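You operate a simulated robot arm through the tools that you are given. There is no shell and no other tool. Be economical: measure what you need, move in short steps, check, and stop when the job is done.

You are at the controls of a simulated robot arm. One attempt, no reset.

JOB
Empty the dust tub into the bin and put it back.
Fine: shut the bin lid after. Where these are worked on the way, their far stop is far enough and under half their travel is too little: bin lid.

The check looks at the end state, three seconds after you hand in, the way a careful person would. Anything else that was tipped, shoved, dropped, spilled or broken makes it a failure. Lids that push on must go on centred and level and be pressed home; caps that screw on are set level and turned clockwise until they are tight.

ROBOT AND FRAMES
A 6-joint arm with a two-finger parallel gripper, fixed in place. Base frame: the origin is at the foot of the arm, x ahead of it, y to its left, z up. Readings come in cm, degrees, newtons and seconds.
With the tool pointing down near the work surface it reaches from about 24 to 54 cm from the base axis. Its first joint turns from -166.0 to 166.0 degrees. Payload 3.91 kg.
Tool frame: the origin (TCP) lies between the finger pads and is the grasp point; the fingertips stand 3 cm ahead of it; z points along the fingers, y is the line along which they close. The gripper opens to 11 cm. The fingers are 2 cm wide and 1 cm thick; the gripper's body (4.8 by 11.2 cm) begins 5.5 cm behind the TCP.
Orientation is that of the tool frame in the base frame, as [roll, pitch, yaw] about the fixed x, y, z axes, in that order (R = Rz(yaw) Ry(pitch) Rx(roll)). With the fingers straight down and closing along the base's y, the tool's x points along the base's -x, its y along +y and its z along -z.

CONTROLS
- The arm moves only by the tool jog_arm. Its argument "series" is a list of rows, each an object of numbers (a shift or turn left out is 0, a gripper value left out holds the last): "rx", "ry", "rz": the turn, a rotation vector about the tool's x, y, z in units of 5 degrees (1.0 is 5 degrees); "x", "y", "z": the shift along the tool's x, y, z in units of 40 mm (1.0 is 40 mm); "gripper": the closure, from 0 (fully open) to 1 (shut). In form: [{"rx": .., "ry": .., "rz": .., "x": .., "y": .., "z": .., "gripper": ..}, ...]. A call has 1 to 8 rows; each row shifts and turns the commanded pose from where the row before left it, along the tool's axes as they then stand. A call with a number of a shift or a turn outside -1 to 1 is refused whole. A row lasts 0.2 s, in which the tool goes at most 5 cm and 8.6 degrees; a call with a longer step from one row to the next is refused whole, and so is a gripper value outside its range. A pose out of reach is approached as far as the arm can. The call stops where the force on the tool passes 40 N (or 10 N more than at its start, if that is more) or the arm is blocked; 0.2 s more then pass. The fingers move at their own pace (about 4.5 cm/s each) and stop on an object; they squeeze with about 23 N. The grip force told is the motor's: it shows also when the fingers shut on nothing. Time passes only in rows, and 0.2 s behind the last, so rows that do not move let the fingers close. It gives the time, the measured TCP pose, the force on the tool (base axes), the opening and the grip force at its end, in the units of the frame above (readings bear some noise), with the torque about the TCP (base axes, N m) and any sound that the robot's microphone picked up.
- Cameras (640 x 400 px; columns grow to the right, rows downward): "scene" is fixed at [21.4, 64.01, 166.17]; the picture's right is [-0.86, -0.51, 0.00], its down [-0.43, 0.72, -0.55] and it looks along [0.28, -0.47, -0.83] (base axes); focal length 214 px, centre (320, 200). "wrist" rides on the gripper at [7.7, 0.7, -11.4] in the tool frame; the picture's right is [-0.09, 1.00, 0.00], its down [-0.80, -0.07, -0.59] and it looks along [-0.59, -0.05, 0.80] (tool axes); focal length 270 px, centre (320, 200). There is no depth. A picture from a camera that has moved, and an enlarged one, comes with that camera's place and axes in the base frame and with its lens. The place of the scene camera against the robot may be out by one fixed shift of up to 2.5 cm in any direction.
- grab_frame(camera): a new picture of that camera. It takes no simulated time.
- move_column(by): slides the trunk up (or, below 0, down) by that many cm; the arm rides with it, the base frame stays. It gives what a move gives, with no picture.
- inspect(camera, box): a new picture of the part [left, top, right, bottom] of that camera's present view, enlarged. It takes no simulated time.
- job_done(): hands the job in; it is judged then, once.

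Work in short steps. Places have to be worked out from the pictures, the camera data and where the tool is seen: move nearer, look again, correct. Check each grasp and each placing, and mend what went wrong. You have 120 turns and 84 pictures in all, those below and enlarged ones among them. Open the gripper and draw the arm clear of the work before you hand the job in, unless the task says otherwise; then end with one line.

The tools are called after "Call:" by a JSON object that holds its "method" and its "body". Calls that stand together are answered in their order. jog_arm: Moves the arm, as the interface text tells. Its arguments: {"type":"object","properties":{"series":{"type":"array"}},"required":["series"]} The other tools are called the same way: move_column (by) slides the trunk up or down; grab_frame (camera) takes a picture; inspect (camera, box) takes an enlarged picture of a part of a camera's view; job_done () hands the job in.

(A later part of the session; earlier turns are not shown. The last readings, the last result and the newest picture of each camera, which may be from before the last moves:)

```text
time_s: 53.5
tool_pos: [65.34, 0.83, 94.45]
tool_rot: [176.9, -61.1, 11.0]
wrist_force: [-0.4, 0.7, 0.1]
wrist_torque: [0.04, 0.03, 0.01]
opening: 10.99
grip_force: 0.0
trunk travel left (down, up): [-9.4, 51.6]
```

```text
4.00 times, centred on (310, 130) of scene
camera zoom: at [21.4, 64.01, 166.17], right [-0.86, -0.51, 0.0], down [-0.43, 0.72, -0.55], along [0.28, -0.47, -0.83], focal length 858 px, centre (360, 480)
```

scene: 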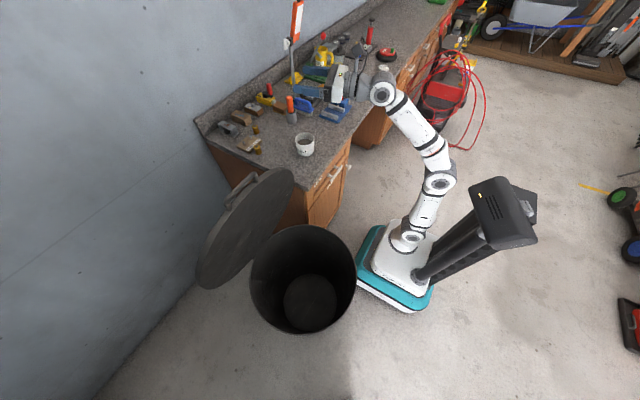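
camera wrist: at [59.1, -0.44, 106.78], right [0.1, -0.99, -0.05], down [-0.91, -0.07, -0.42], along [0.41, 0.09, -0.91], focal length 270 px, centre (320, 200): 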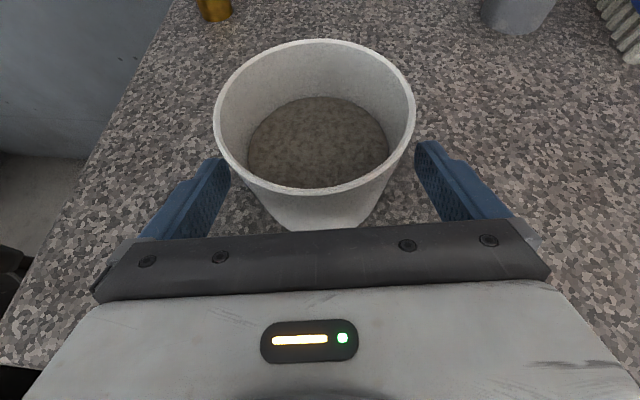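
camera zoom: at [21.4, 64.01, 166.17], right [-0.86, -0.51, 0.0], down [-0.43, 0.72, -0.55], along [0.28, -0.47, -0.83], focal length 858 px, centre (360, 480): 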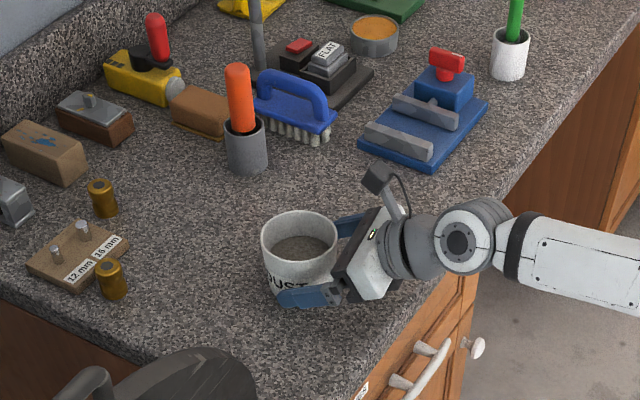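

The fingers straddle the tub. I'll go 0.8 cm deeper for a fuller hold, then close.

Call:
{"method": "jog_arm", "body": {"series": [{"z": 0.2}, {}, {"gripper": 0.3}, {"gripper": 1}, {"gripper": 1}, {"gripper": 1}, {"gripper": 1}]}}

Call:
{"method": "inspect", "body": {"camera": "scene", "box": [240, 80, 380, 180]}}

Call:
{"method": "grab_frame", "body": {"camera": "wrist"}}

```text
time_s: 55.0
tool_pos: [66.18, 1.02, 93.91]
tool_rot: [176.9, -61.0, 11.2]
wrist_force: [0.6, 0.3, 0.6]
wrist_torque: [-0.01, -0.03, 0.01]
opening: 8.25
grip_force: 23.6
trunk travel left (down, up): [-9.4, 51.6]
```

```text
4.00 times, centred on (310, 130) of scene
camera zoom: at [21.4, 64.01, 166.17], right [-0.86, -0.51, 0.0], down [-0.43, 0.72, -0.55], along [0.28, -0.47, -0.83], focal length 858 px, centre (360, 480)
```

zoom: 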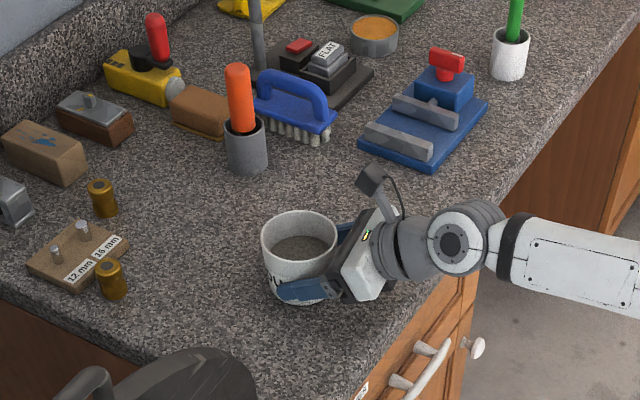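

```text
45 pictures are left
camera wrist: at [59.79, -0.3, 106.4], right [0.1, -0.99, -0.05], down [-0.91, -0.07, -0.42], along [0.41, 0.09, -0.91], focal length 270 px, centre (320, 200)
```

wrist: 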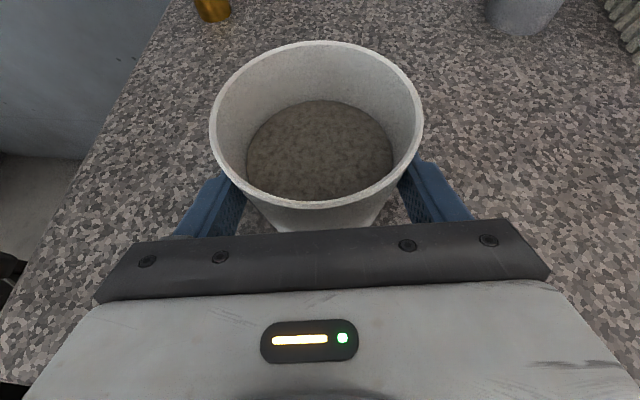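

The tub is firmly gripped (8.25 cm, 23 N) and undisturbed; the grasp pose is (66.18, 1.02, 93.91). I'll lift it straight up with the trunk.

Call:
{"method": "move_column", "body": {"by": 16}}

Call:
{"method": "grab_frame", "body": {"camera": "wrist"}}

```text
time_s: 56.9
tool_pos: [66.11, 0.95, 109.93]
tool_rot: [177.0, -61.1, 11.1]
wrist_force: [-0.1, 0.1, -1.2]
wrist_torque: [0.02, 0.01, -0.01]
opening: 8.25
grip_force: 23.1
trunk travel left (down, up): [-25.4, 35.6]
```

```text
44 pictures are left
camera wrist: at [59.8, -0.3, 122.38], right [0.1, -0.99, -0.05], down [-0.91, -0.07, -0.42], along [0.41, 0.09, -0.91], focal length 270 px, centre (320, 200)
```

wrist: 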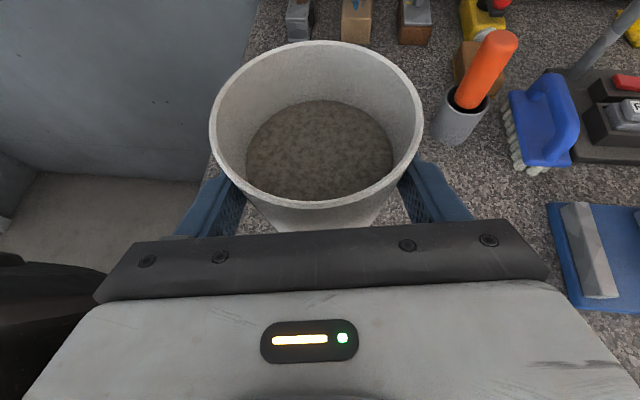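

Held securely with the dust level. I'll retract toward -x, keeping the tub upright and away from the lid.

Call:
{"method": "jog_arm", "body": {"series": [{"z": -0.6, "x": -0.33, "y": -0.1}, {"z": -0.85, "x": -0.465, "y": -0.136}, {"z": -0.85, "x": -0.465, "y": -0.136}, {"z": -0.85, "x": -0.465, "y": -0.136}, {"z": -0.6, "x": -0.33, "y": -0.1}, {}]}}

```text
time_s: 58.3
tool_pos: [48.56, 1.0, 109.8]
tool_rot: [176.8, -61.1, 11.0]
wrist_force: [0.0, 0.1, -0.8]
wrist_torque: [0.04, 0.02, -0.02]
opening: 8.26
grip_force: 22.9
trunk travel left (down, up): [-25.4, 35.6]
```

Next I'll sweep left toward the bin, yawing about the vertical as I go so the tub stays upright.

Call:
{"method": "jog_arm", "body": {"series": [{"y": -0.6, "rx": 0.877, "rz": -0.48}, {"y": -0.9, "rx": 0.877, "rz": -0.48}, {"y": -0.9, "rx": 0.877, "rz": -0.48}, {"y": -0.9, "rx": 0.877, "rz": -0.48}, {"y": -0.9, "rx": 0.877, "rz": -0.48}, {"y": -0.9, "rx": 0.877, "rz": -0.48}, {"y": -0.6, "rx": 0.877, "rz": -0.48}, {}]}}

Call:
{"method": "grab_frame", "body": {"camera": "scene"}}

```text
time_s: 60.1
tool_pos: [39.9, 21.97, 109.04]
tool_rot: [177.9, -60.0, 45.3]
wrist_force: [0.2, 0.1, -1.8]
wrist_torque: [-0.02, 0.01, -0.01]
opening: 8.21
grip_force: 23.1
trunk travel left (down, up): [-25.4, 35.6]
```

```text
43 pictures are left
```

scene: 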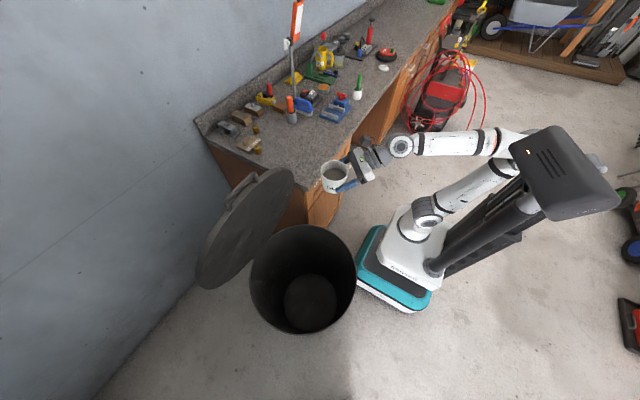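

Tub upright. Continuing forward-left over the bin with more yaw.

Call:
{"method": "jog_arm", "body": {"series": [{"z": 0.5, "x": 0.28, "y": -0.47, "rx": 0.877, "rz": -0.48}, {"z": 0.6, "x": 0.33, "y": -0.47, "rx": 0.877, "rz": -0.48}, {"z": 0.6, "x": 0.33, "y": -0.47, "rx": 0.877, "rz": -0.48}, {"z": 0.6, "x": 0.33, "y": -0.47, "rx": 0.877, "rz": -0.48}, {"z": 0.6, "x": 0.33, "y": -0.47, "rx": 0.877, "rz": -0.48}, {"z": 0.6, "x": 0.33, "y": -0.47, "rx": 0.877, "rz": -0.48}, {"z": 0.5, "x": 0.28, "y": -0.4, "rx": 0.877, "rz": -0.48}, {}]}}

Call:
{"method": "grab_frame", "body": {"camera": "scene"}}

Call:
{"method": "grab_frame", "body": {"camera": "wrist"}}

```text
time_s: 61.9
tool_pos: [38.34, 43.71, 109.09]
tool_rot: [179.3, -59.8, 79.0]
wrist_force: [1.1, 0.3, -1.3]
wrist_torque: [-0.04, 0.02, 0.01]
opening: 8.22
grip_force: 23.4
trunk travel left (down, up): [-25.4, 35.6]
```

```text
42 pictures are left
```

scene: 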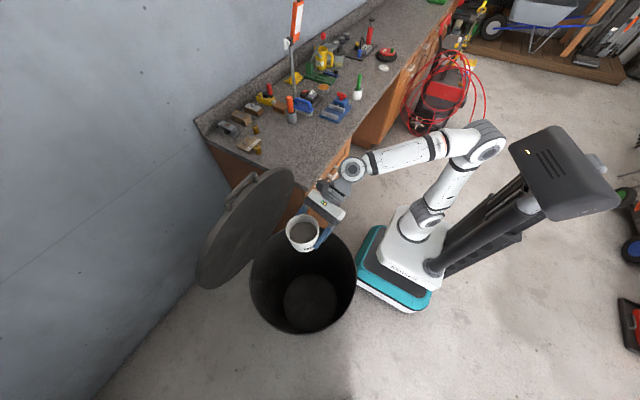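

```text
41 pictures are left
camera wrist: at [37.67, 37.67, 121.59], right [0.97, -0.24, -0.07], down [-0.25, -0.88, -0.39], along [0.03, 0.4, -0.92], focal length 270 px, centre (320, 200)
```

wrist: 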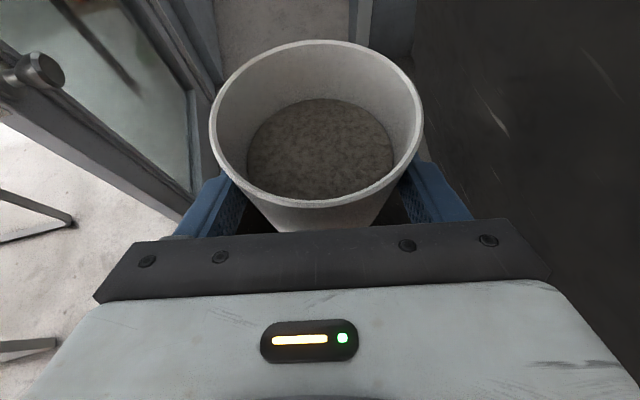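

The tub is over the bin's middle. I'll lower it with the trunk to z≈97, then tip it by rotating about the horizontal heading axis.

Call:
{"method": "move_column", "body": {"by": -12}}

Call:
{"method": "jog_arm", "body": {"series": [{"rx": -0.48, "rz": -0.877}, {"rx": -0.48, "rz": -0.877}, {"rx": -0.48, "rz": -0.877}, {"rx": -0.48, "rz": -0.877}, {}]}}

Call:
{"method": "grab_frame", "body": {"camera": "scene"}}

```text
time_s: 63.4
tool_pos: [38.46, 43.69, 97.12]
tool_rot: [179.4, -59.8, 79.0]
wrist_force: [-0.4, -0.1, -1.5]
wrist_torque: [-0.01, 0.0, 0.0]
opening: 8.24
grip_force: 23.2
trunk travel left (down, up): [-13.4, 47.6]
```

```text
time_s: 64.6
tool_pos: [38.34, 43.73, 97.16]
tool_rot: [143.7, -54.0, 109.7]
wrist_force: [-0.1, -0.7, -0.9]
wrist_torque: [-0.06, 0.04, 0.0]
opening: 8.23
grip_force: 22.3
trunk travel left (down, up): [-13.4, 47.6]
```

```text
40 pictures are left
```

scene: 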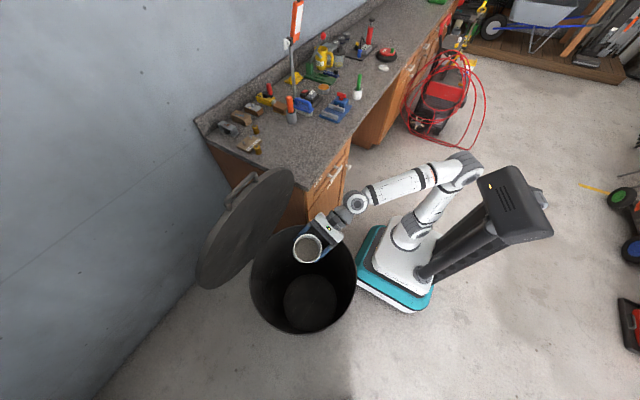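

Tipping works with no reach trouble. Continuing the rotation.

Call:
{"method": "jog_arm", "body": {"series": [{"rx": -0.48, "rz": -0.877}, {"rx": -0.48, "rz": -0.877}, {"rx": -0.48, "rz": -0.877}, {"rx": -0.48, "rz": -0.877}, {"rx": -0.48, "rz": -0.877}, {"rx": -0.48, "rz": -0.877}, {"rx": -0.48, "rz": -0.877}, {"rx": -0.48, "rz": -0.877}]}}

Call:
{"method": "jog_arm", "body": {"series": [{"rx": -0.48, "rz": -0.877}, {"rx": -0.48, "rz": -0.877}, {"rx": -0.48, "rz": -0.877}, {"rx": -0.48, "rz": -0.877}, {"rx": -0.48, "rz": -0.877}, {"rx": -0.48, "rz": -0.877}, {"rx": -0.48, "rz": -0.877}, {"rx": -0.48, "rz": -0.877}]}}

Call:
{"method": "grab_frame", "body": {"camera": "scene"}}

```text
time_s: 66.4
tool_pos: [38.77, 43.39, 96.84]
tool_rot: [110.2, -28.0, 132.8]
wrist_force: [-0.9, -0.4, -1.0]
wrist_torque: [-0.04, 0.0, -0.04]
opening: 8.2
grip_force: 23.3
out of reach, approached as far as the arm can: row 8
trunk travel left (down, up): [-13.4, 47.6]
```

```text
time_s: 68.2
tool_pos: [38.62, 43.46, 96.7]
tool_rot: [89.2, 6.3, 138.7]
wrist_force: [0.3, -1.4, -0.1]
wrist_torque: [0.02, -0.04, -0.04]
opening: 8.16
grip_force: 22.8
trunk travel left (down, up): [-13.4, 47.6]
```

```text
39 pictures are left
```

scene: 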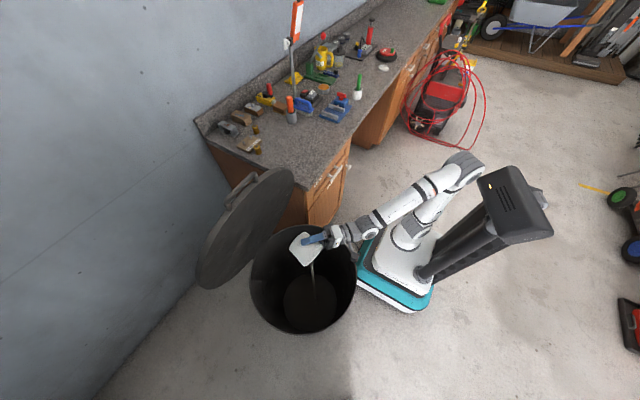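

Dust is streaming into the bin. I'll rotate further to empty it fully.

Call:
{"method": "jog_arm", "body": {"series": [{"rx": -0.48, "rz": -0.877}, {"rx": -0.48, "rz": -0.877}, {"rx": -0.48, "rz": -0.877}, {"rx": -0.48, "rz": -0.877}, {"rx": -0.48, "rz": -0.877}, {"rx": -0.48, "rz": -0.877}, {"rx": -0.48, "rz": -0.877}, {"rx": -0.48, "rz": -0.877}]}}

Call:
{"method": "jog_arm", "body": {"series": [{"rx": -0.48, "rz": -0.877}, {"rx": -0.48, "rz": -0.877}, {}, {}, {}, {}]}}

Call:
{"method": "inspect", "body": {"camera": "scene", "box": [220, 180, 420, 340]}}

```text
time_s: 70.0
tool_pos: [38.65, 43.37, 96.8]
tool_rot: [66.1, 40.5, 130.7]
wrist_force: [-0.9, -0.1, -1.4]
wrist_torque: [-0.02, 0.0, -0.02]
opening: 8.2
grip_force: 23.2
trunk travel left (down, up): [-13.4, 47.6]
```

```text
time_s: 71.4
tool_pos: [38.69, 43.6, 96.86]
tool_rot: [57.3, 48.0, 125.0]
wrist_force: [0.0, 0.1, -0.3]
wrist_torque: [-0.01, 0.0, 0.0]
opening: 8.17
grip_force: 22.4
trunk travel left (down, up): [-13.4, 47.6]
```

```text
2.50 times, centred on (320, 260) of scene
camera zoom: at [21.4, 64.01, 166.17], right [-0.86, -0.51, 0.0], down [-0.43, 0.72, -0.55], along [0.28, -0.47, -0.83], focal length 536 px, centre (320, 50)
```

zoom: 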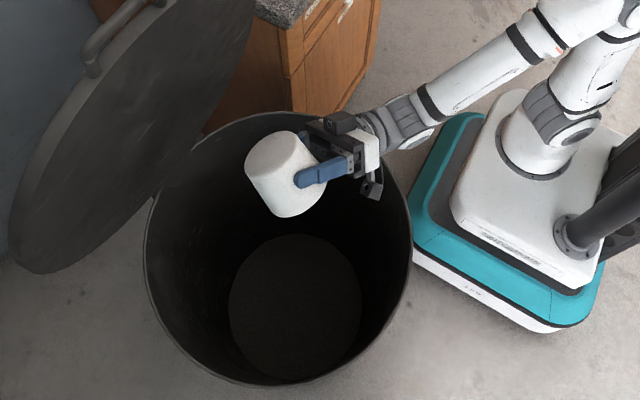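

The tub is almost inverted and the stream has stopped. I'll give it a light shake and then rotate back.

Call:
{"method": "jog_arm", "body": {"series": [{"rx": 0.3, "rz": 0.6}, {"rx": -0.3, "rz": -0.6}, {"rx": 0.3, "rz": 0.6}, {"rx": -0.3, "rz": -0.6}, {}, {}]}}

Call:
{"method": "jog_arm", "body": {"series": [{"rx": 0.48, "rz": 0.877}, {"rx": 0.48, "rz": 0.877}, {"rx": 0.48, "rz": 0.877}, {"rx": 0.48, "rz": 0.877}, {"rx": 0.48, "rz": 0.877}, {"rx": 0.48, "rz": 0.877}, {"rx": 0.48, "rz": 0.877}, {"rx": 0.48, "rz": 0.877}]}}

Call:
{"method": "jog_arm", "body": {"series": [{"rx": 0.48, "rz": 0.877}, {"rx": 0.48, "rz": 0.877}, {"rx": 0.48, "rz": 0.877}, {"rx": 0.48, "rz": 0.877}, {"rx": 0.48, "rz": 0.877}, {"rx": 0.48, "rz": 0.877}, {"rx": 0.48, "rz": 0.877}, {"rx": 0.48, "rz": 0.877}]}}

Call:
{"method": "jog_arm", "body": {"series": [{"rx": 0.48, "rz": 0.877}, {"rx": 0.48, "rz": 0.877}, {"rx": 0.48, "rz": 0.877}, {"rx": 0.48, "rz": 0.877}, {"rx": 0.48, "rz": 0.877}, {"rx": 0.48, "rz": 0.877}, {"rx": 0.48, "rz": 0.877}, {}]}}

Call:
{"method": "grab_frame", "body": {"camera": "wrist"}}

```text
time_s: 72.8
tool_pos: [38.74, 43.47, 96.81]
tool_rot: [57.3, 48.0, 125.1]
wrist_force: [0.6, 0.4, -1.2]
wrist_torque: [0.02, 0.02, -0.04]
opening: 8.18
grip_force: 23.4
trunk travel left (down, up): [-13.4, 47.6]
```

```text
time_s: 74.6
tool_pos: [38.55, 43.47, 96.84]
tool_rot: [84.4, 15.0, 138.3]
wrist_force: [-0.5, 0.3, -0.6]
wrist_torque: [0.01, 0.01, 0.02]
opening: 8.12
grip_force: 22.8
trunk travel left (down, up): [-13.4, 47.6]
```

```text
time_s: 76.4
tool_pos: [38.62, 43.51, 96.86]
tool_rot: [104.4, -19.8, 135.7]
wrist_force: [-0.1, 0.7, -0.9]
wrist_torque: [-0.01, 0.0, 0.01]
opening: 8.16
grip_force: 22.8
trunk travel left (down, up): [-13.4, 47.6]
```

```text
time_s: 78.2
tool_pos: [38.5, 43.45, 96.8]
tool_rot: [131.2, -47.2, 118.7]
wrist_force: [-0.8, 0.2, -0.5]
wrist_torque: [-0.02, 0.04, 0.0]
opening: 8.12
grip_force: 23.1
trunk travel left (down, up): [-13.4, 47.6]
```

```text
37 pictures are left
camera wrist: at [31.59, 38.87, 108.02], right [0.87, -0.22, 0.45], down [-0.05, -0.93, -0.36], along [0.49, 0.29, -0.82], focal length 270 px, centre (320, 200)
```

wrist: 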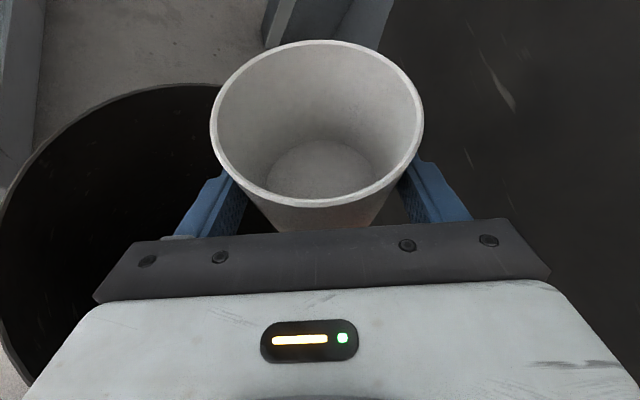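

The tub is empty. I'll finish returning it to upright.

Call:
{"method": "jog_arm", "body": {"series": [{"rx": 0.48, "rz": 0.877}, {"rx": 0.48, "rz": 0.877}, {"rx": 0.48, "rz": 0.877}, {"rx": 0.48, "rz": 0.877}, {"rx": 0.48, "rz": 0.877}, {"rx": 0.48, "rz": 0.877}, {}]}}

Call:
{"method": "move_column", "body": {"by": 14}}

```text
time_s: 79.8
tool_pos: [38.67, 43.36, 96.83]
tool_rot: [178.3, -59.0, 78.9]
wrist_force: [-0.2, 0.4, 0.0]
wrist_torque: [-0.06, -0.02, -0.02]
opening: 8.16
grip_force: 23.1
trunk travel left (down, up): [-13.4, 47.6]
```

```text
time_s: 81.5
tool_pos: [38.62, 43.36, 110.83]
tool_rot: [178.2, -58.9, 79.0]
wrist_force: [0.3, 0.7, 0.2]
wrist_torque: [-0.02, -0.01, 0.03]
opening: 8.13
grip_force: 23.4
trunk travel left (down, up): [-27.4, 33.6]
```

Upright again. I'll retrace the path back toward the bench.

Call:
{"method": "jog_arm", "body": {"series": [{"z": -0.5, "x": -0.28, "y": 0.4, "rx": -0.877, "rz": 0.48}, {"z": -0.6, "x": -0.33, "y": 0.47, "rx": -0.877, "rz": 0.48}, {"z": -0.6, "x": -0.33, "y": 0.47, "rx": -0.877, "rz": 0.48}, {"z": -0.6, "x": -0.33, "y": 0.47, "rx": -0.877, "rz": 0.48}, {"z": -0.6, "x": -0.33, "y": 0.47, "rx": -0.877, "rz": 0.48}, {"z": -0.6, "x": -0.33, "y": 0.47, "rx": -0.877, "rz": 0.48}, {"z": -0.5, "x": -0.28, "y": 0.47, "rx": -0.877, "rz": 0.48}]}}

Call:
{"method": "jog_arm", "body": {"series": [{"y": 0.6, "rx": -0.877, "rz": 0.48}, {"y": 0.9, "rx": -0.877, "rz": 0.48}, {"y": 0.9, "rx": -0.877, "rz": 0.48}, {"y": 0.9, "rx": -0.877, "rz": 0.48}, {"y": 0.9, "rx": -0.877, "rz": 0.48}, {"y": 0.9, "rx": -0.877, "rz": 0.48}, {"y": 0.6, "rx": -0.877, "rz": 0.48}, {}]}}

```text
time_s: 83.0
tool_pos: [41.5, 21.55, 111.74]
tool_rot: [175.8, -59.8, 46.1]
wrist_force: [-0.2, -0.4, -0.9]
wrist_torque: [-0.01, 0.01, -0.02]
opening: 8.15
grip_force: 22.9
trunk travel left (down, up): [-27.4, 33.6]
```

```text
time_s: 84.8
tool_pos: [51.72, 1.74, 112.67]
tool_rot: [174.5, -61.3, 12.1]
wrist_force: [-0.2, -0.4, -1.6]
wrist_torque: [-0.02, 0.01, 0.01]
opening: 8.12
grip_force: 22.6
trunk travel left (down, up): [-27.4, 33.6]
```

Nearly back in line. I'll trim the orientation to the grasp attitude and move above the original spot.

Call:
{"method": "jog_arm", "body": {"series": [{"rx": 0.32, "ry": 0.06, "rz": 0.09}, {"z": 0.779, "x": 0.426, "y": 0.17}, {"z": 0.779, "x": 0.426, "y": 0.17}, {"z": 0.779, "x": 0.426, "y": 0.17}, {"z": 0.779, "x": 0.426, "y": 0.17}, {}]}}

Call:
{"method": "grab_frame", "body": {"camera": "wrist"}}

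```text
time_s: 86.2
tool_pos: [66.17, 1.37, 112.9]
tool_rot: [177.1, -61.5, 11.3]
wrist_force: [0.4, -0.2, -0.6]
wrist_torque: [-0.01, -0.01, 0.01]
opening: 8.12
grip_force: 23.3
trunk travel left (down, up): [-27.4, 33.6]
```

```text
36 pictures are left
camera wrist: at [59.88, -0.06, 125.15], right [0.11, -0.99, -0.05], down [-0.9, -0.08, -0.42], along [0.42, 0.09, -0.9], focal length 270 px, centre (320, 200)
```

wrist: 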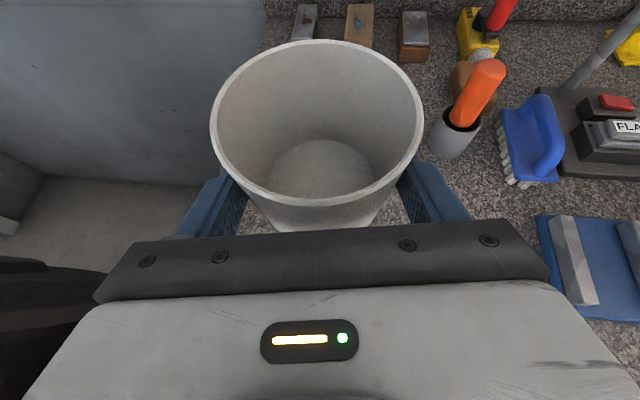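

Just above the spot. I'll trim 0.35 cm in y and the pitch slightly, then lower with the trunk.

Call:
{"method": "jog_arm", "body": {"series": [{"y": 0.087, "ry": -0.1}, {}]}}

Call:
{"method": "move_column", "body": {"by": -17.5}}

Call:
{"method": "inspect", "body": {"camera": "scene", "box": [240, 80, 380, 180]}}

```text
time_s: 86.8
tool_pos: [66.32, 0.99, 112.83]
tool_rot: [177.1, -61.1, 11.3]
wrist_force: [0.0, 0.5, -0.8]
wrist_torque: [-0.01, 0.0, 0.0]
opening: 8.13
grip_force: 23.3
trunk travel left (down, up): [-27.4, 33.6]
```

```text
time_s: 88.8
tool_pos: [66.26, 1.05, 95.3]
tool_rot: [177.2, -61.0, 11.1]
wrist_force: [0.2, -0.5, -0.3]
wrist_torque: [0.02, 0.03, 0.0]
opening: 8.14
grip_force: 22.9
trunk travel left (down, up): [-9.9, 51.1]
```

```text
4.00 times, centred on (310, 130) of scene
camera zoom: at [21.4, 64.01, 166.17], right [-0.86, -0.51, 0.0], down [-0.43, 0.72, -0.55], along [0.28, -0.47, -0.83], focal length 858 px, centre (360, 480)
```

zoom: 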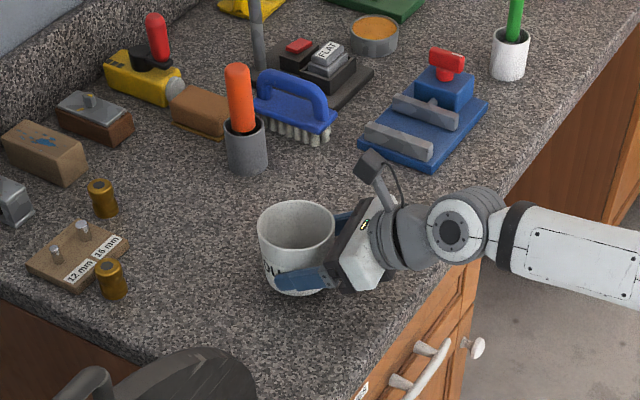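

Good match to the original spot, about 1.3 cm above it. I'll lower gently in steps, watching the force.

Call:
{"method": "move_column", "body": {"by": -0.9}}

Call:
{"method": "move_column", "body": {"by": -0.3}}

Call:
{"method": "inspect", "body": {"camera": "scene", "box": [270, 110, 340, 160]}}

```text
time_s: 89.4
tool_pos: [66.35, 0.99, 94.38]
tool_rot: [177.0, -61.0, 11.2]
wrist_force: [-0.2, 0.3, -0.5]
wrist_torque: [0.04, -0.02, -0.01]
opening: 8.14
grip_force: 22.8
trunk travel left (down, up): [-9.0, 52.0]
```

```text
time_s: 89.9
tool_pos: [66.31, 0.91, 94.16]
tool_rot: [177.2, -61.1, 11.2]
wrist_force: [-1.1, -0.9, -0.6]
wrist_torque: [0.0, 0.0, -0.03]
opening: 8.16
grip_force: 22.9
trunk travel left (down, up): [-8.7, 52.3]
```

```text
8.00 times, centred on (305, 135) of scene
camera zoom: at [21.4, 64.01, 166.17], right [-0.86, -0.51, 0.0], down [-0.43, 0.72, -0.55], along [0.28, -0.47, -0.83], focal length 1716 px, centre (440, 720)
```

zoom: 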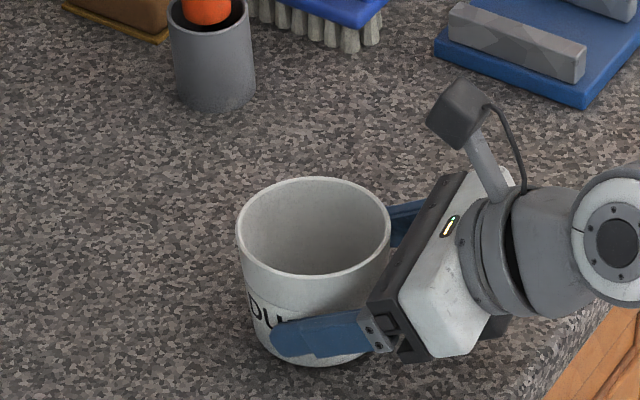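

Still no contact force, so I'll continue down in 0.2 cm steps.

Call:
{"method": "move_column", "body": {"by": -0.25}}

Call:
{"method": "move_column", "body": {"by": -0.15}}

```text
time_s: 90.4
tool_pos: [66.38, 0.96, 93.97]
tool_rot: [177.0, -61.2, 11.3]
wrist_force: [2.6, -0.7, 5.7]
wrist_torque: [-0.21, -0.22, 0.07]
opening: 8.14
grip_force: 22.8
trunk travel left (down, up): [-8.5, 52.6]
```

```text
time_s: 90.9
tool_pos: [66.35, 1.13, 93.87]
tool_rot: [177.0, -61.3, 11.4]
wrist_force: [0.3, 3.0, 12.1]
wrist_torque: [-0.19, -0.11, -0.05]
opening: 8.12
grip_force: 23.4
trunk travel left (down, up): [-8.3, 52.7]
```

Contact at the original height (12 N up), so the tub is seated. I'll open the fingers and look.

Call:
{"method": "jog_arm", "body": {"series": [{"gripper": 0.2}, {"gripper": 0}, {"gripper": 0}, {"gripper": 0}, {}]}}

Call:
{"method": "inspect", "body": {"camera": "scene", "box": [270, 110, 340, 160]}}

Call:
{"method": "grab_frame", "body": {"camera": "wrist"}}

```text
time_s: 92.1
tool_pos: [66.33, 0.95, 93.81]
tool_rot: [177.1, -61.1, 11.2]
wrist_force: [0.1, -0.1, 0.4]
wrist_torque: [0.05, -0.02, -0.02]
opening: 11.03
grip_force: 0.0
trunk travel left (down, up): [-8.3, 52.7]
```

```text
8.00 times, centred on (305, 135) of scene
camera zoom: at [21.4, 64.01, 166.17], right [-0.86, -0.51, 0.0], down [-0.43, 0.72, -0.55], along [0.28, -0.47, -0.83], focal length 1716 px, centre (440, 720)
```

zoom: 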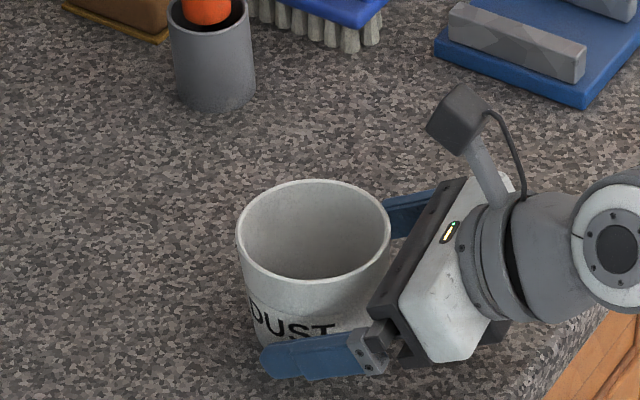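

```text
32 pictures are left
camera wrist: at [60.05, -0.4, 106.16], right [0.11, -0.99, -0.05], down [-0.91, -0.08, -0.42], along [0.41, 0.09, -0.91], focal length 270 px, centre (320, 200)
```

wrist: 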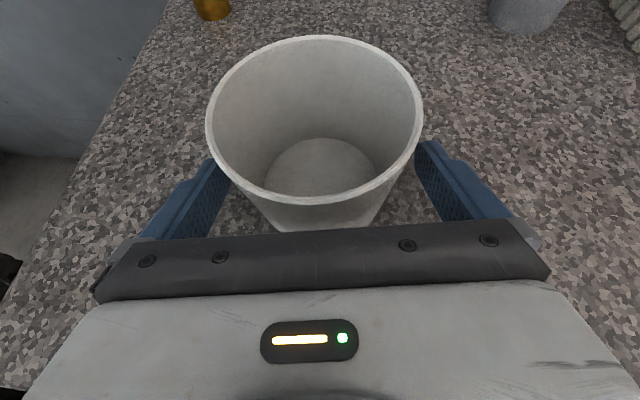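

The tub stands level at its place. I'll centre the fingers slightly and back out along the tool axis.

Call:
{"method": "jog_arm", "body": {"series": [{"y": -0.07}, {"z": -0.5}, {"z": -0.7}, {"z": -0.9}, {"z": -0.9}, {}]}}

Call:
{"method": "inspect", "body": {"camera": "scene", "box": [220, 60, 380, 180]}}

Call:
{"method": "grab_frame", "body": {"camera": "wrist"}}

```text
time_s: 93.5
tool_pos: [55.73, 0.01, 99.68]
tool_rot: [177.1, -61.2, 11.3]
wrist_force: [-0.7, 0.0, 0.2]
wrist_torque: [-0.02, 0.02, -0.01]
opening: 11.01
grip_force: 0.1
trunk travel left (down, up): [-8.3, 52.7]
```

```text
3.33 times, centred on (300, 120) of scene
camera zoom: at [21.4, 64.01, 166.17], right [-0.86, -0.51, 0.0], down [-0.43, 0.72, -0.55], along [0.28, -0.47, -0.83], focal length 715 px, centre (387, 467)
```

zoom: 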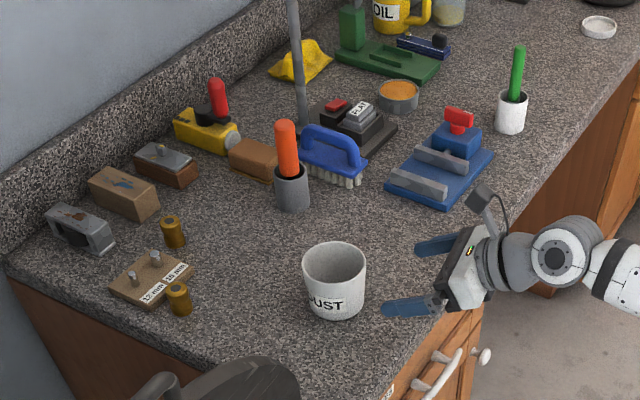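

```text
30 pictures are left
camera wrist: at [49.39, -1.45, 112.04], right [0.11, -0.99, -0.05], down [-0.91, -0.08, -0.42], along [0.41, 0.09, -0.91], focal length 270 px, centre (320, 200)
```

wrist: 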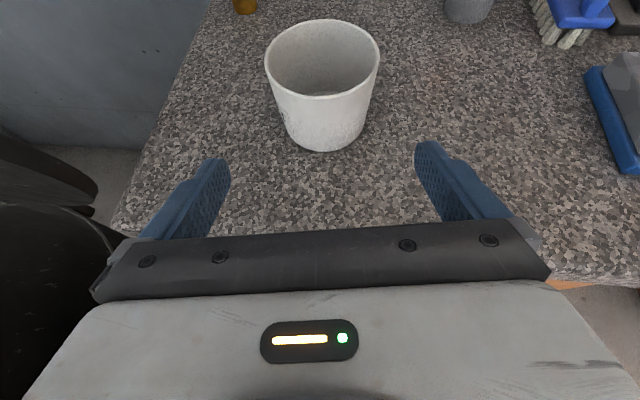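

The tub is back at its original spot and undisturbed. For the lid, I'll raise the trunk and swing back toward the bin side with the tool clear.

Call:
{"method": "move_column", "body": {"by": 17}}

Call:
{"method": "jog_arm", "body": {"series": [{"z": -0.85, "x": -0.465, "y": -0.136}, {"z": -0.85, "x": -0.465, "y": -0.136, "gripper": 0.3}, {"y": -0.6, "rx": 0.877, "rz": -0.48}, {"y": -0.8, "rx": 0.877, "rz": -0.48}, {"y": -0.8, "rx": 0.877, "rz": -0.48}, {"y": -0.8, "rx": 0.877, "rz": -0.48}, {"y": -0.6, "rx": 0.877, "rz": -0.48}, {"rx": 0.877, "rz": -0.48}]}}

Call:
{"method": "jog_arm", "body": {"series": [{"rx": 0.877, "rz": -0.48, "y": -0.3}, {"rx": 0.877, "rz": -0.48, "y": -0.3}, {"rx": 0.877, "rz": -0.48, "y": -0.3}, {"rx": 0.877, "rz": -0.48}, {"rx": 0.877, "rz": -0.48}, {"ry": 1}, {"ry": 1}, {}]}}

```text
time_s: 95.5
tool_pos: [55.78, -0.12, 116.71]
tool_rot: [177.2, -61.2, 11.2]
wrist_force: [-0.2, 0.6, -0.1]
wrist_torque: [0.01, -0.02, 0.0]
opening: 11.0
grip_force: 0.0
trunk travel left (down, up): [-25.3, 35.7]
```

```text
time_s: 97.2
tool_pos: [43.64, 13.61, 115.94]
tool_rot: [178.4, -59.9, 40.3]
wrist_force: [-0.1, 0.6, -0.3]
wrist_torque: [-0.03, 0.01, -0.01]
opening: 7.71
grip_force: 0.1
trunk travel left (down, up): [-25.3, 35.7]
```

```text
time_s: 99.0
tool_pos: [40.86, 15.92, 116.3]
tool_rot: [178.0, -70.1, 65.7]
wrist_force: [0.0, -0.9, 0.8]
wrist_torque: [0.01, 0.0, -0.01]
opening: 7.69
grip_force: 0.0
trunk travel left (down, up): [-25.3, 35.7]
```

Continuing: level the tool, yaw to +y, and rise to the handle's height of about z 123.

Call:
{"method": "jog_arm", "body": {"series": [{"ry": 1, "x": 0.4}, {"ry": 1, "x": 0.4}, {"ry": 1, "x": 0.4}, {"ry": 0.95, "x": 0.4}, {"rx": 1}, {"rx": 1}, {"rx": 1}, {}]}}

Call:
{"method": "grab_frame", "body": {"camera": "wrist"}}

Call:
{"method": "grab_frame", "body": {"camera": "scene"}}

```text
time_s: 100.8
tool_pos: [41.23, 17.16, 122.46]
tool_rot: [122.7, -89.4, 135.9]
wrist_force: [0.4, 0.1, -0.4]
wrist_torque: [0.0, -0.02, 0.01]
opening: 7.71
grip_force: 0.2
trunk travel left (down, up): [-25.3, 35.7]
```

```text
29 pictures are left
camera wrist: at [39.53, 5.87, 130.33], right [0.98, -0.2, -0.08], down [-0.18, -0.58, -0.8], along [0.11, 0.79, -0.6], focal length 270 px, centre (320, 200)
```

wrist: 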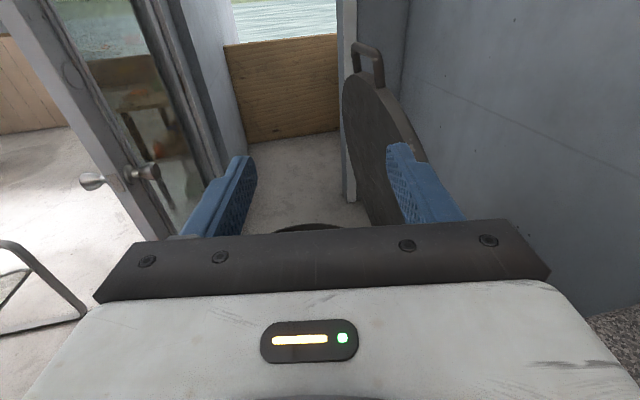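

```text
28 pictures are left
```

scene: 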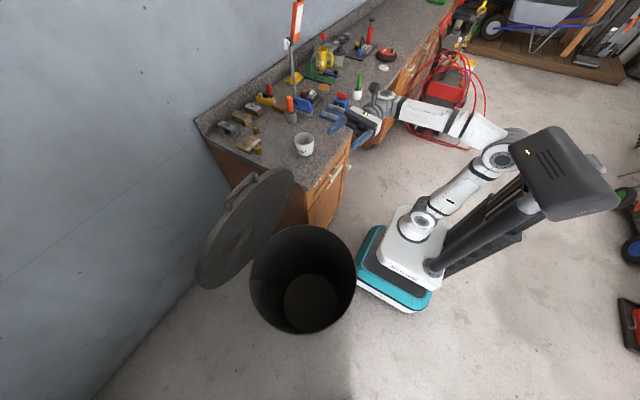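

Handle bar located at x≈54, z≈123.7, y 42.6–52. I'll align the heading and move to just short of it.

Call:
{"method": "jog_arm", "body": {"series": [{"rx": 1}, {"rx": 1, "z": 0.5}, {"y": 0.8, "z": 0.7}, {"y": 0.8, "z": 0.7}, {"y": 0.8, "z": 0.7}, {"y": 0.8, "z": 0.7, "x": 0.2}, {}]}}

Call:
{"method": "grab_frame", "body": {"camera": "wrist"}}

```text
time_s: 102.5
tool_pos: [54.42, 30.1, 123.22]
tool_rot: [134.4, -89.3, 134.3]
wrist_force: [0.1, 0.5, -0.6]
wrist_torque: [0.0, 0.0, 0.0]
opening: 7.69
grip_force: 0.1
trunk travel left (down, up): [-25.3, 35.7]
```

```text
27 pictures are left
camera wrist: at [54.73, 18.73, 131.06], right [1.0, -0.02, -0.08], down [-0.08, -0.6, -0.8], along [-0.03, 0.8, -0.6], focal length 270 px, centre (320, 200)
```

wrist: 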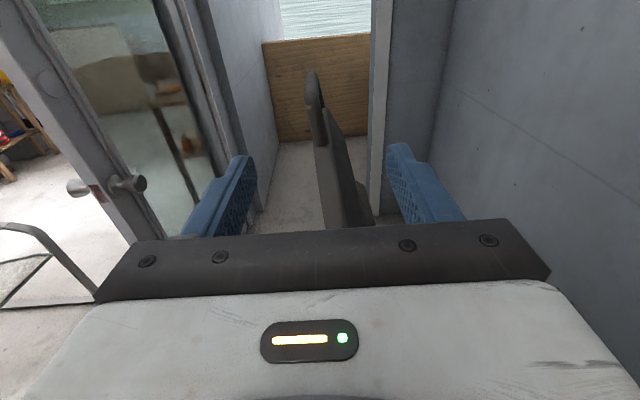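

The bar is centred between the fingers. I'll match the lid's angle, rise 1 cm, advance to y≈43.5 and close to a loose cage.

Call:
{"method": "jog_arm", "body": {"series": [{"rz": -0.7, "x": 0.25}, {"rz": -0.7}, {"z": 0.9}, {"z": 0.9}, {"z": 0.9}, {"z": 0.65}, {}]}}

Call:
{"method": "grab_frame", "body": {"camera": "wrist"}}

```text
time_s: 104.0
tool_pos: [54.91, 43.66, 124.21]
tool_rot: [93.8, -82.4, 174.9]
wrist_force: [-0.4, -0.2, -0.3]
wrist_torque: [0.03, 0.0, -0.01]
opening: 7.7
grip_force: 0.2
trunk travel left (down, up): [-25.3, 35.7]
```

```text
26 pictures are left
camera wrist: at [54.25, 32.29, 132.08], right [1.0, -0.02, 0.04], down [0.02, -0.6, -0.8], along [0.04, 0.8, -0.6], focal length 270 px, centre (320, 200)
```

wrist: 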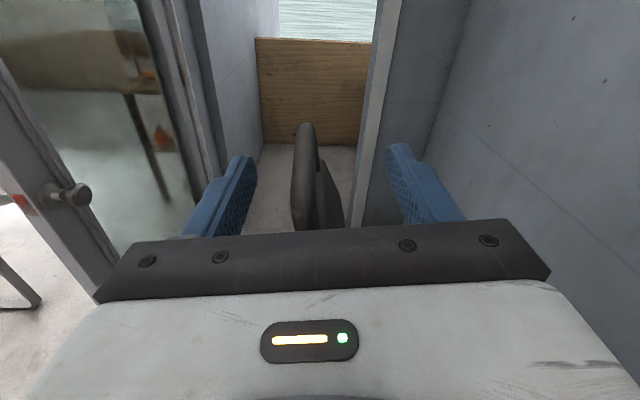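

Same picture as at release, with the bar slightly lower. I'll drop 0.8 cm and close to the cage.

Call:
{"method": "jog_arm", "body": {"series": [{"x": -0.2}, {"gripper": 0.75}, {"gripper": 0.75}, {"gripper": 0.75}, {"gripper": 0.75}]}}

Call:
{"method": "grab_frame", "body": {"camera": "wrist"}}

```text
time_s: 105.2
tool_pos: [55.04, 43.7, 123.39]
tool_rot: [93.7, -82.3, 175.1]
wrist_force: [-6.5, -2.1, -2.7]
wrist_torque: [-0.06, -0.03, 0.23]
opening: 3.09
grip_force: 4.1
trunk travel left (down, up): [-25.3, 35.7]
```

```text
25 pictures are left
camera wrist: at [54.32, 32.19, 131.34], right [1.0, -0.02, 0.04], down [0.02, -0.6, -0.8], along [0.04, 0.8, -0.6], focal length 270 px, centre (320, 200)
```

wrist: 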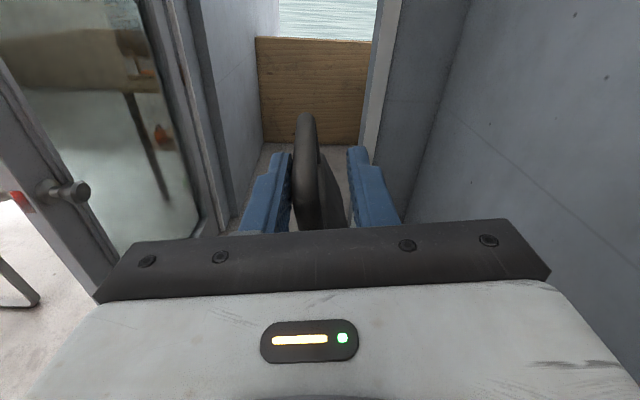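

The handle is caged. I'll begin the closing arc, the reverse of the opening.

Call:
{"method": "jog_arm", "body": {"series": [{"y": -0.6, "rz": -0.57, "x": -0.01}, {"y": -0.9, "rz": -0.86, "x": -0.035}, {"y": -0.9, "rz": -0.86, "x": -0.035}, {"y": -0.9, "rz": -0.86, "x": -0.035}, {}]}}

Call:
{"method": "grab_frame", "body": {"camera": "scene"}}

```text
time_s: 106.5
tool_pos: [42.55, 43.48, 119.88]
tool_rot: [91.2, -66.6, 177.6]
wrist_force: [-0.1, -0.3, 0.3]
wrist_torque: [0.01, 0.03, 0.03]
opening: 2.74
grip_force: 0.2
trunk travel left (down, up): [-25.3, 35.7]
```

```text
24 pictures are left
```

scene: 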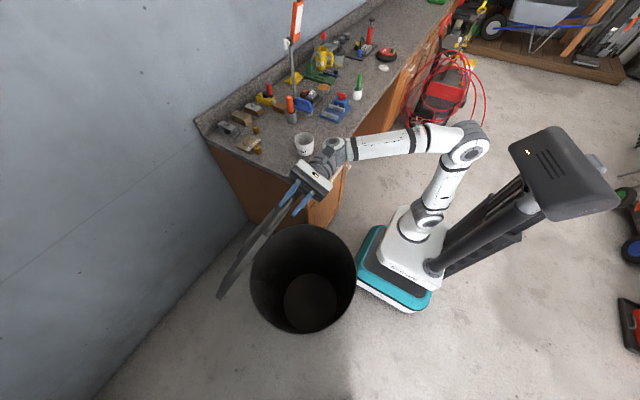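

The lid follows. Continuing the arc.

Call:
{"method": "jog_arm", "body": {"series": [{"y": -0.9, "rz": -0.86, "x": -0.035}, {"y": -0.9, "rz": -0.86, "x": -0.035}, {"y": -0.9, "rz": -0.86, "x": -0.035}, {"y": -0.9, "rz": -0.86, "x": -0.035}, {"y": -0.9, "rz": -0.86, "x": -0.035}, {"y": -0.9, "rz": -0.86, "x": -0.035}, {}]}}

Call:
{"method": "grab_frame", "body": {"camera": "scene"}}

Call:
{"method": "grab_frame", "body": {"camera": "wrist"}}

```text
time_s: 108.0
tool_pos: [25.0, 44.09, 107.15]
tool_rot: [90.6, -40.9, 178.2]
wrist_force: [1.1, -0.5, -0.2]
wrist_torque: [0.0, -0.02, -0.02]
opening: 2.72
grip_force: 0.2
trunk travel left (down, up): [-25.3, 35.7]
```

```text
23 pictures are left
```

scene: 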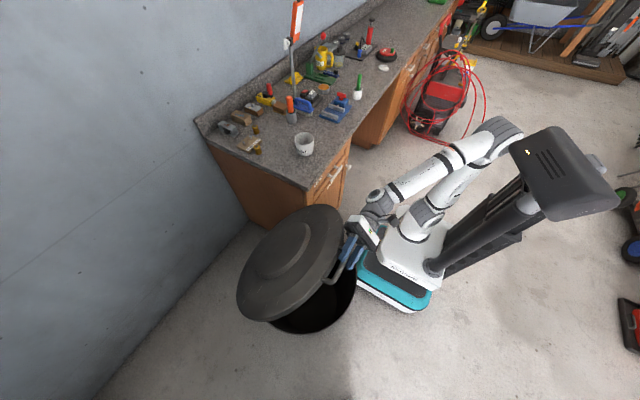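

```text
22 pictures are left
camera wrist: at [19.3, 32.64, 113.0], right [0.72, -0.01, 0.7], down [0.54, -0.61, -0.57], along [0.43, 0.79, -0.43], focal length 270 px, centre (320, 200)
```

wrist: 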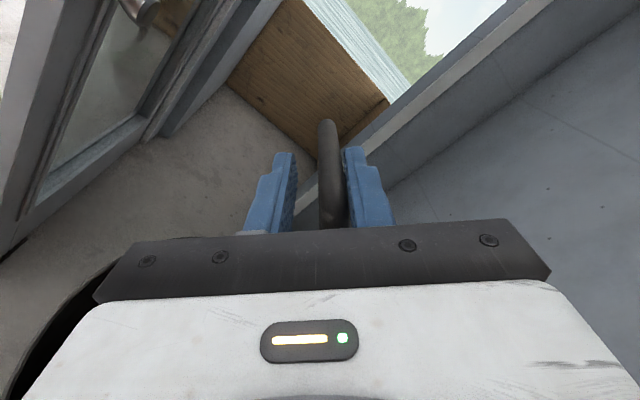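

The arm will run out of fold near the base at this trunk height, and the lid holds by friction at about 41°. So I'll release the handle, back off, and push the lid shut from above with closed fingertips using the trunk.

Call:
{"method": "jog_arm", "body": {"series": [{"gripper": 0.3}, {"gripper": 0.3}, {"gripper": 0.3}, {"z": -0.8}, {"z": -0.9}, {"z": -0.9}, {"z": -0.6}, {}]}}

Call:
{"method": "grab_frame", "body": {"camera": "scene"}}

```text
time_s: 109.8
tool_pos: [24.71, 31.07, 107.16]
tool_rot: [90.6, -40.8, 178.2]
wrist_force: [-0.1, 0.5, 0.5]
wrist_torque: [-0.02, 0.02, 0.01]
opening: 7.71
grip_force: 0.1
trunk travel left (down, up): [-25.3, 35.7]
```

```text
21 pictures are left
```

scene: 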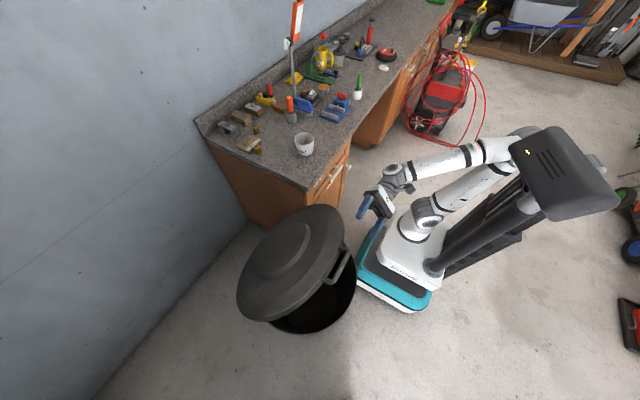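

The lid stays. I'll raise the trunk, close the fingers and roll the camera back on top.

Call:
{"method": "move_column", "body": {"by": 10}}

Call:
{"method": "jog_arm", "body": {"series": [{"rz": 1, "gripper": 1}, {"rz": 1}, {"rz": 1}, {"rz": 1}, {"rz": 1}, {"rz": 1}, {"rz": 1}, {"rz": 1}]}}

Call:
{"method": "jog_arm", "body": {"series": [{"rz": 1}, {"rz": 0.8}, {"ry": -1}, {"ry": -1}, {"ry": -1}, {"ry": -1}, {"ry": -1}, {"ry": -1}]}}

Call:
{"method": "jog_arm", "body": {"series": [{"ry": -1}, {"ry": -1}, {"y": 0.7}, {"y": 0.7}, {}]}}

Call:
{"method": "grab_frame", "body": {"camera": "wrist"}}

```text
time_s: 111.2
tool_pos: [24.77, 31.21, 117.31]
tool_rot: [90.6, -40.9, 178.2]
wrist_force: [-0.4, 0.3, -0.9]
wrist_torque: [0.02, 0.02, 0.02]
opening: 7.7
grip_force: 0.1
trunk travel left (down, up): [-35.3, 25.7]
```

```text
time_s: 113.0
tool_pos: [24.85, 31.33, 117.15]
tool_rot: [93.1, -81.0, 175.6]
wrist_force: [-0.1, -0.9, -0.4]
wrist_torque: [0.01, 0.03, 0.03]
opening: 0.02
grip_force: 22.9
trunk travel left (down, up): [-35.3, 25.7]
```

```text
time_s: 114.8
tool_pos: [24.68, 31.21, 117.22]
tool_rot: [179.8, -59.5, 88.8]
wrist_force: [0.5, -0.2, -0.4]
wrist_torque: [0.01, -0.05, 0.03]
opening: 0.0
grip_force: 22.8
trunk travel left (down, up): [-35.3, 25.7]
```

```text
time_s: 116.0
tool_pos: [30.29, 31.26, 116.68]
tool_rot: [179.9, -49.4, 88.7]
wrist_force: [-0.5, 0.7, 0.0]
wrist_torque: [0.0, 0.0, -0.01]
opening: 0.0
grip_force: 23.5
trunk travel left (down, up): [-35.3, 25.7]
```

```text
20 pictures are left
camera wrist: at [30.77, 27.41, 130.13], right [0.99, -0.08, -0.07], down [-0.09, -0.97, -0.22], along [-0.05, 0.23, -0.97], focal length 270 px, centre (320, 200)
```

wrist: 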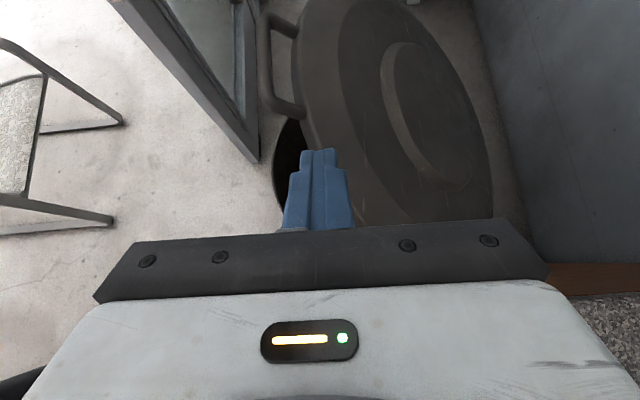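

The fingertips are above the lid, near the handle side. I'll move horizontally +y by 12 cm to get over the lid's centreline.

Call:
{"method": "jog_arm", "body": {"series": [{"z": 0.76, "x": 0.65}, {"z": 0.76, "x": 0.65}, {"z": 0.76, "x": 0.65}, {}]}}

Call:
{"method": "grab_frame", "body": {"camera": "wrist"}}

```text
time_s: 117.0
tool_pos: [30.73, 43.44, 117.05]
tool_rot: [179.9, -49.6, 88.5]
wrist_force: [-0.4, 0.5, 0.2]
wrist_torque: [-0.03, 0.0, 0.0]
opening: 0.0
grip_force: 23.1
trunk travel left (down, up): [-35.3, 25.7]
```

```text
19 pictures are left
camera wrist: at [31.1, 39.68, 130.53], right [0.99, -0.08, -0.07], down [-0.09, -0.97, -0.22], along [-0.05, 0.23, -0.97], focal length 270 px, centre (320, 200)
```

wrist: 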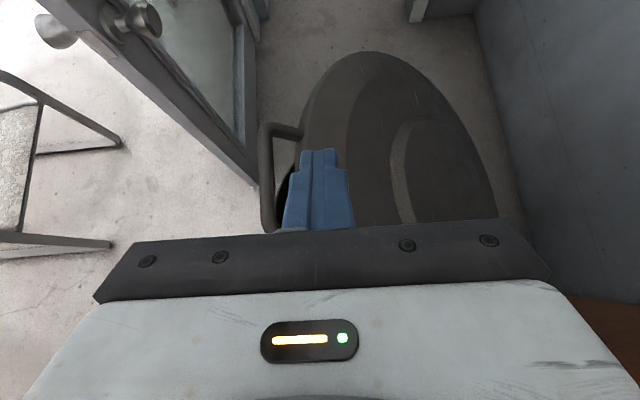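

The fingertips are just inside the lid's edge. I'll shift 2.5 cm further in, then lower the trunk to contact and push.

Call:
{"method": "jog_arm", "body": {"series": [{"y": 0.62}, {}]}}

Call:
{"method": "move_column", "body": {"by": -10}}

Call:
{"method": "move_column", "body": {"by": -6}}

Call:
{"method": "grab_frame", "body": {"camera": "scene"}}

```text
time_s: 117.6
tool_pos: [33.23, 43.35, 117.3]
tool_rot: [179.9, -49.5, 88.6]
wrist_force: [0.4, -0.4, -0.1]
wrist_torque: [0.02, 0.0, 0.03]
opening: 0.01
grip_force: 22.9
trunk travel left (down, up): [-35.3, 25.7]
```

```text
time_s: 118.9
tool_pos: [33.11, 43.37, 107.29]
tool_rot: [179.9, -49.6, 88.7]
wrist_force: [-1.0, -0.1, 0.7]
wrist_torque: [0.0, -0.02, 0.01]
opening: 0.0
grip_force: 22.7
trunk travel left (down, up): [-25.3, 35.7]
```

```text
time_s: 119.9
tool_pos: [33.18, 43.44, 101.29]
tool_rot: [179.9, -49.5, 88.7]
wrist_force: [0.1, 0.5, 0.7]
wrist_torque: [0.0, 0.01, 0.0]
opening: 0.0
grip_force: 23.2
trunk travel left (down, up): [-19.3, 41.7]
```

```text
18 pictures are left
```

scene: 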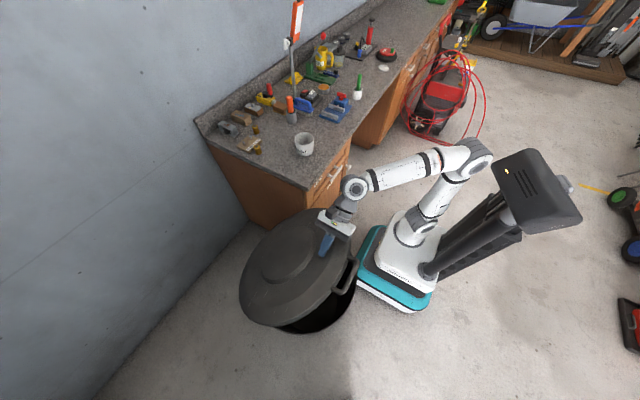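

The lid is going down with almost no force. Continuing.

Call:
{"method": "move_column", "body": {"by": -7}}

Call:
{"method": "move_column", "body": {"by": -6}}

Call:
{"method": "grab_frame", "body": {"camera": "scene"}}

Call:
{"method": "grab_frame", "body": {"camera": "wrist"}}

```text
time_s: 121.0
tool_pos: [33.24, 43.29, 94.16]
tool_rot: [179.9, -49.5, 88.8]
wrist_force: [-0.8, -0.4, 0.1]
wrist_torque: [0.0, -0.02, 0.01]
opening: 0.0
grip_force: 23.1
trunk travel left (down, up): [-12.3, 48.7]
```

```text
time_s: 122.0
tool_pos: [33.28, 43.37, 88.34]
tool_rot: [179.9, -49.5, 88.6]
wrist_force: [-0.4, -0.4, -0.5]
wrist_torque: [-0.01, -0.01, -0.03]
opening: 0.0
grip_force: 22.6
trunk travel left (down, up): [-6.3, 54.7]
```

```text
17 pictures are left
```

scene: 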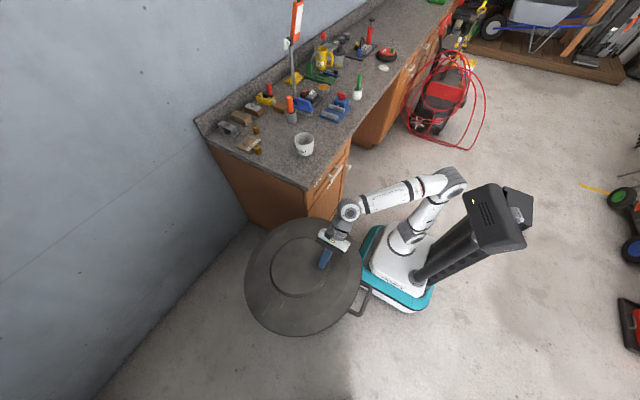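

```text
16 pictures are left
camera wrist: at [33.64, 39.59, 101.66], right [0.99, -0.08, -0.07], down [-0.09, -0.97, -0.22], along [-0.05, 0.23, -0.97], focal length 270 px, centre (320, 200)
```

wrist: 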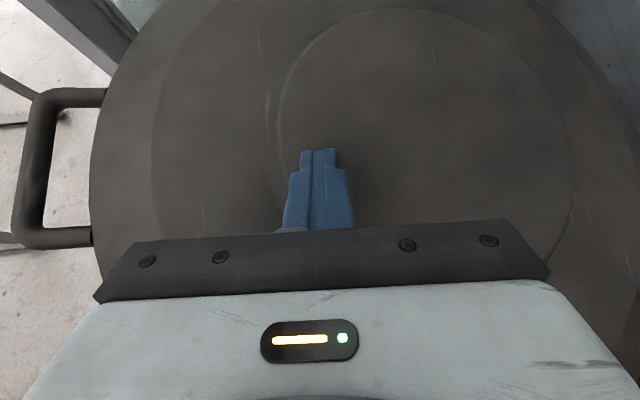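

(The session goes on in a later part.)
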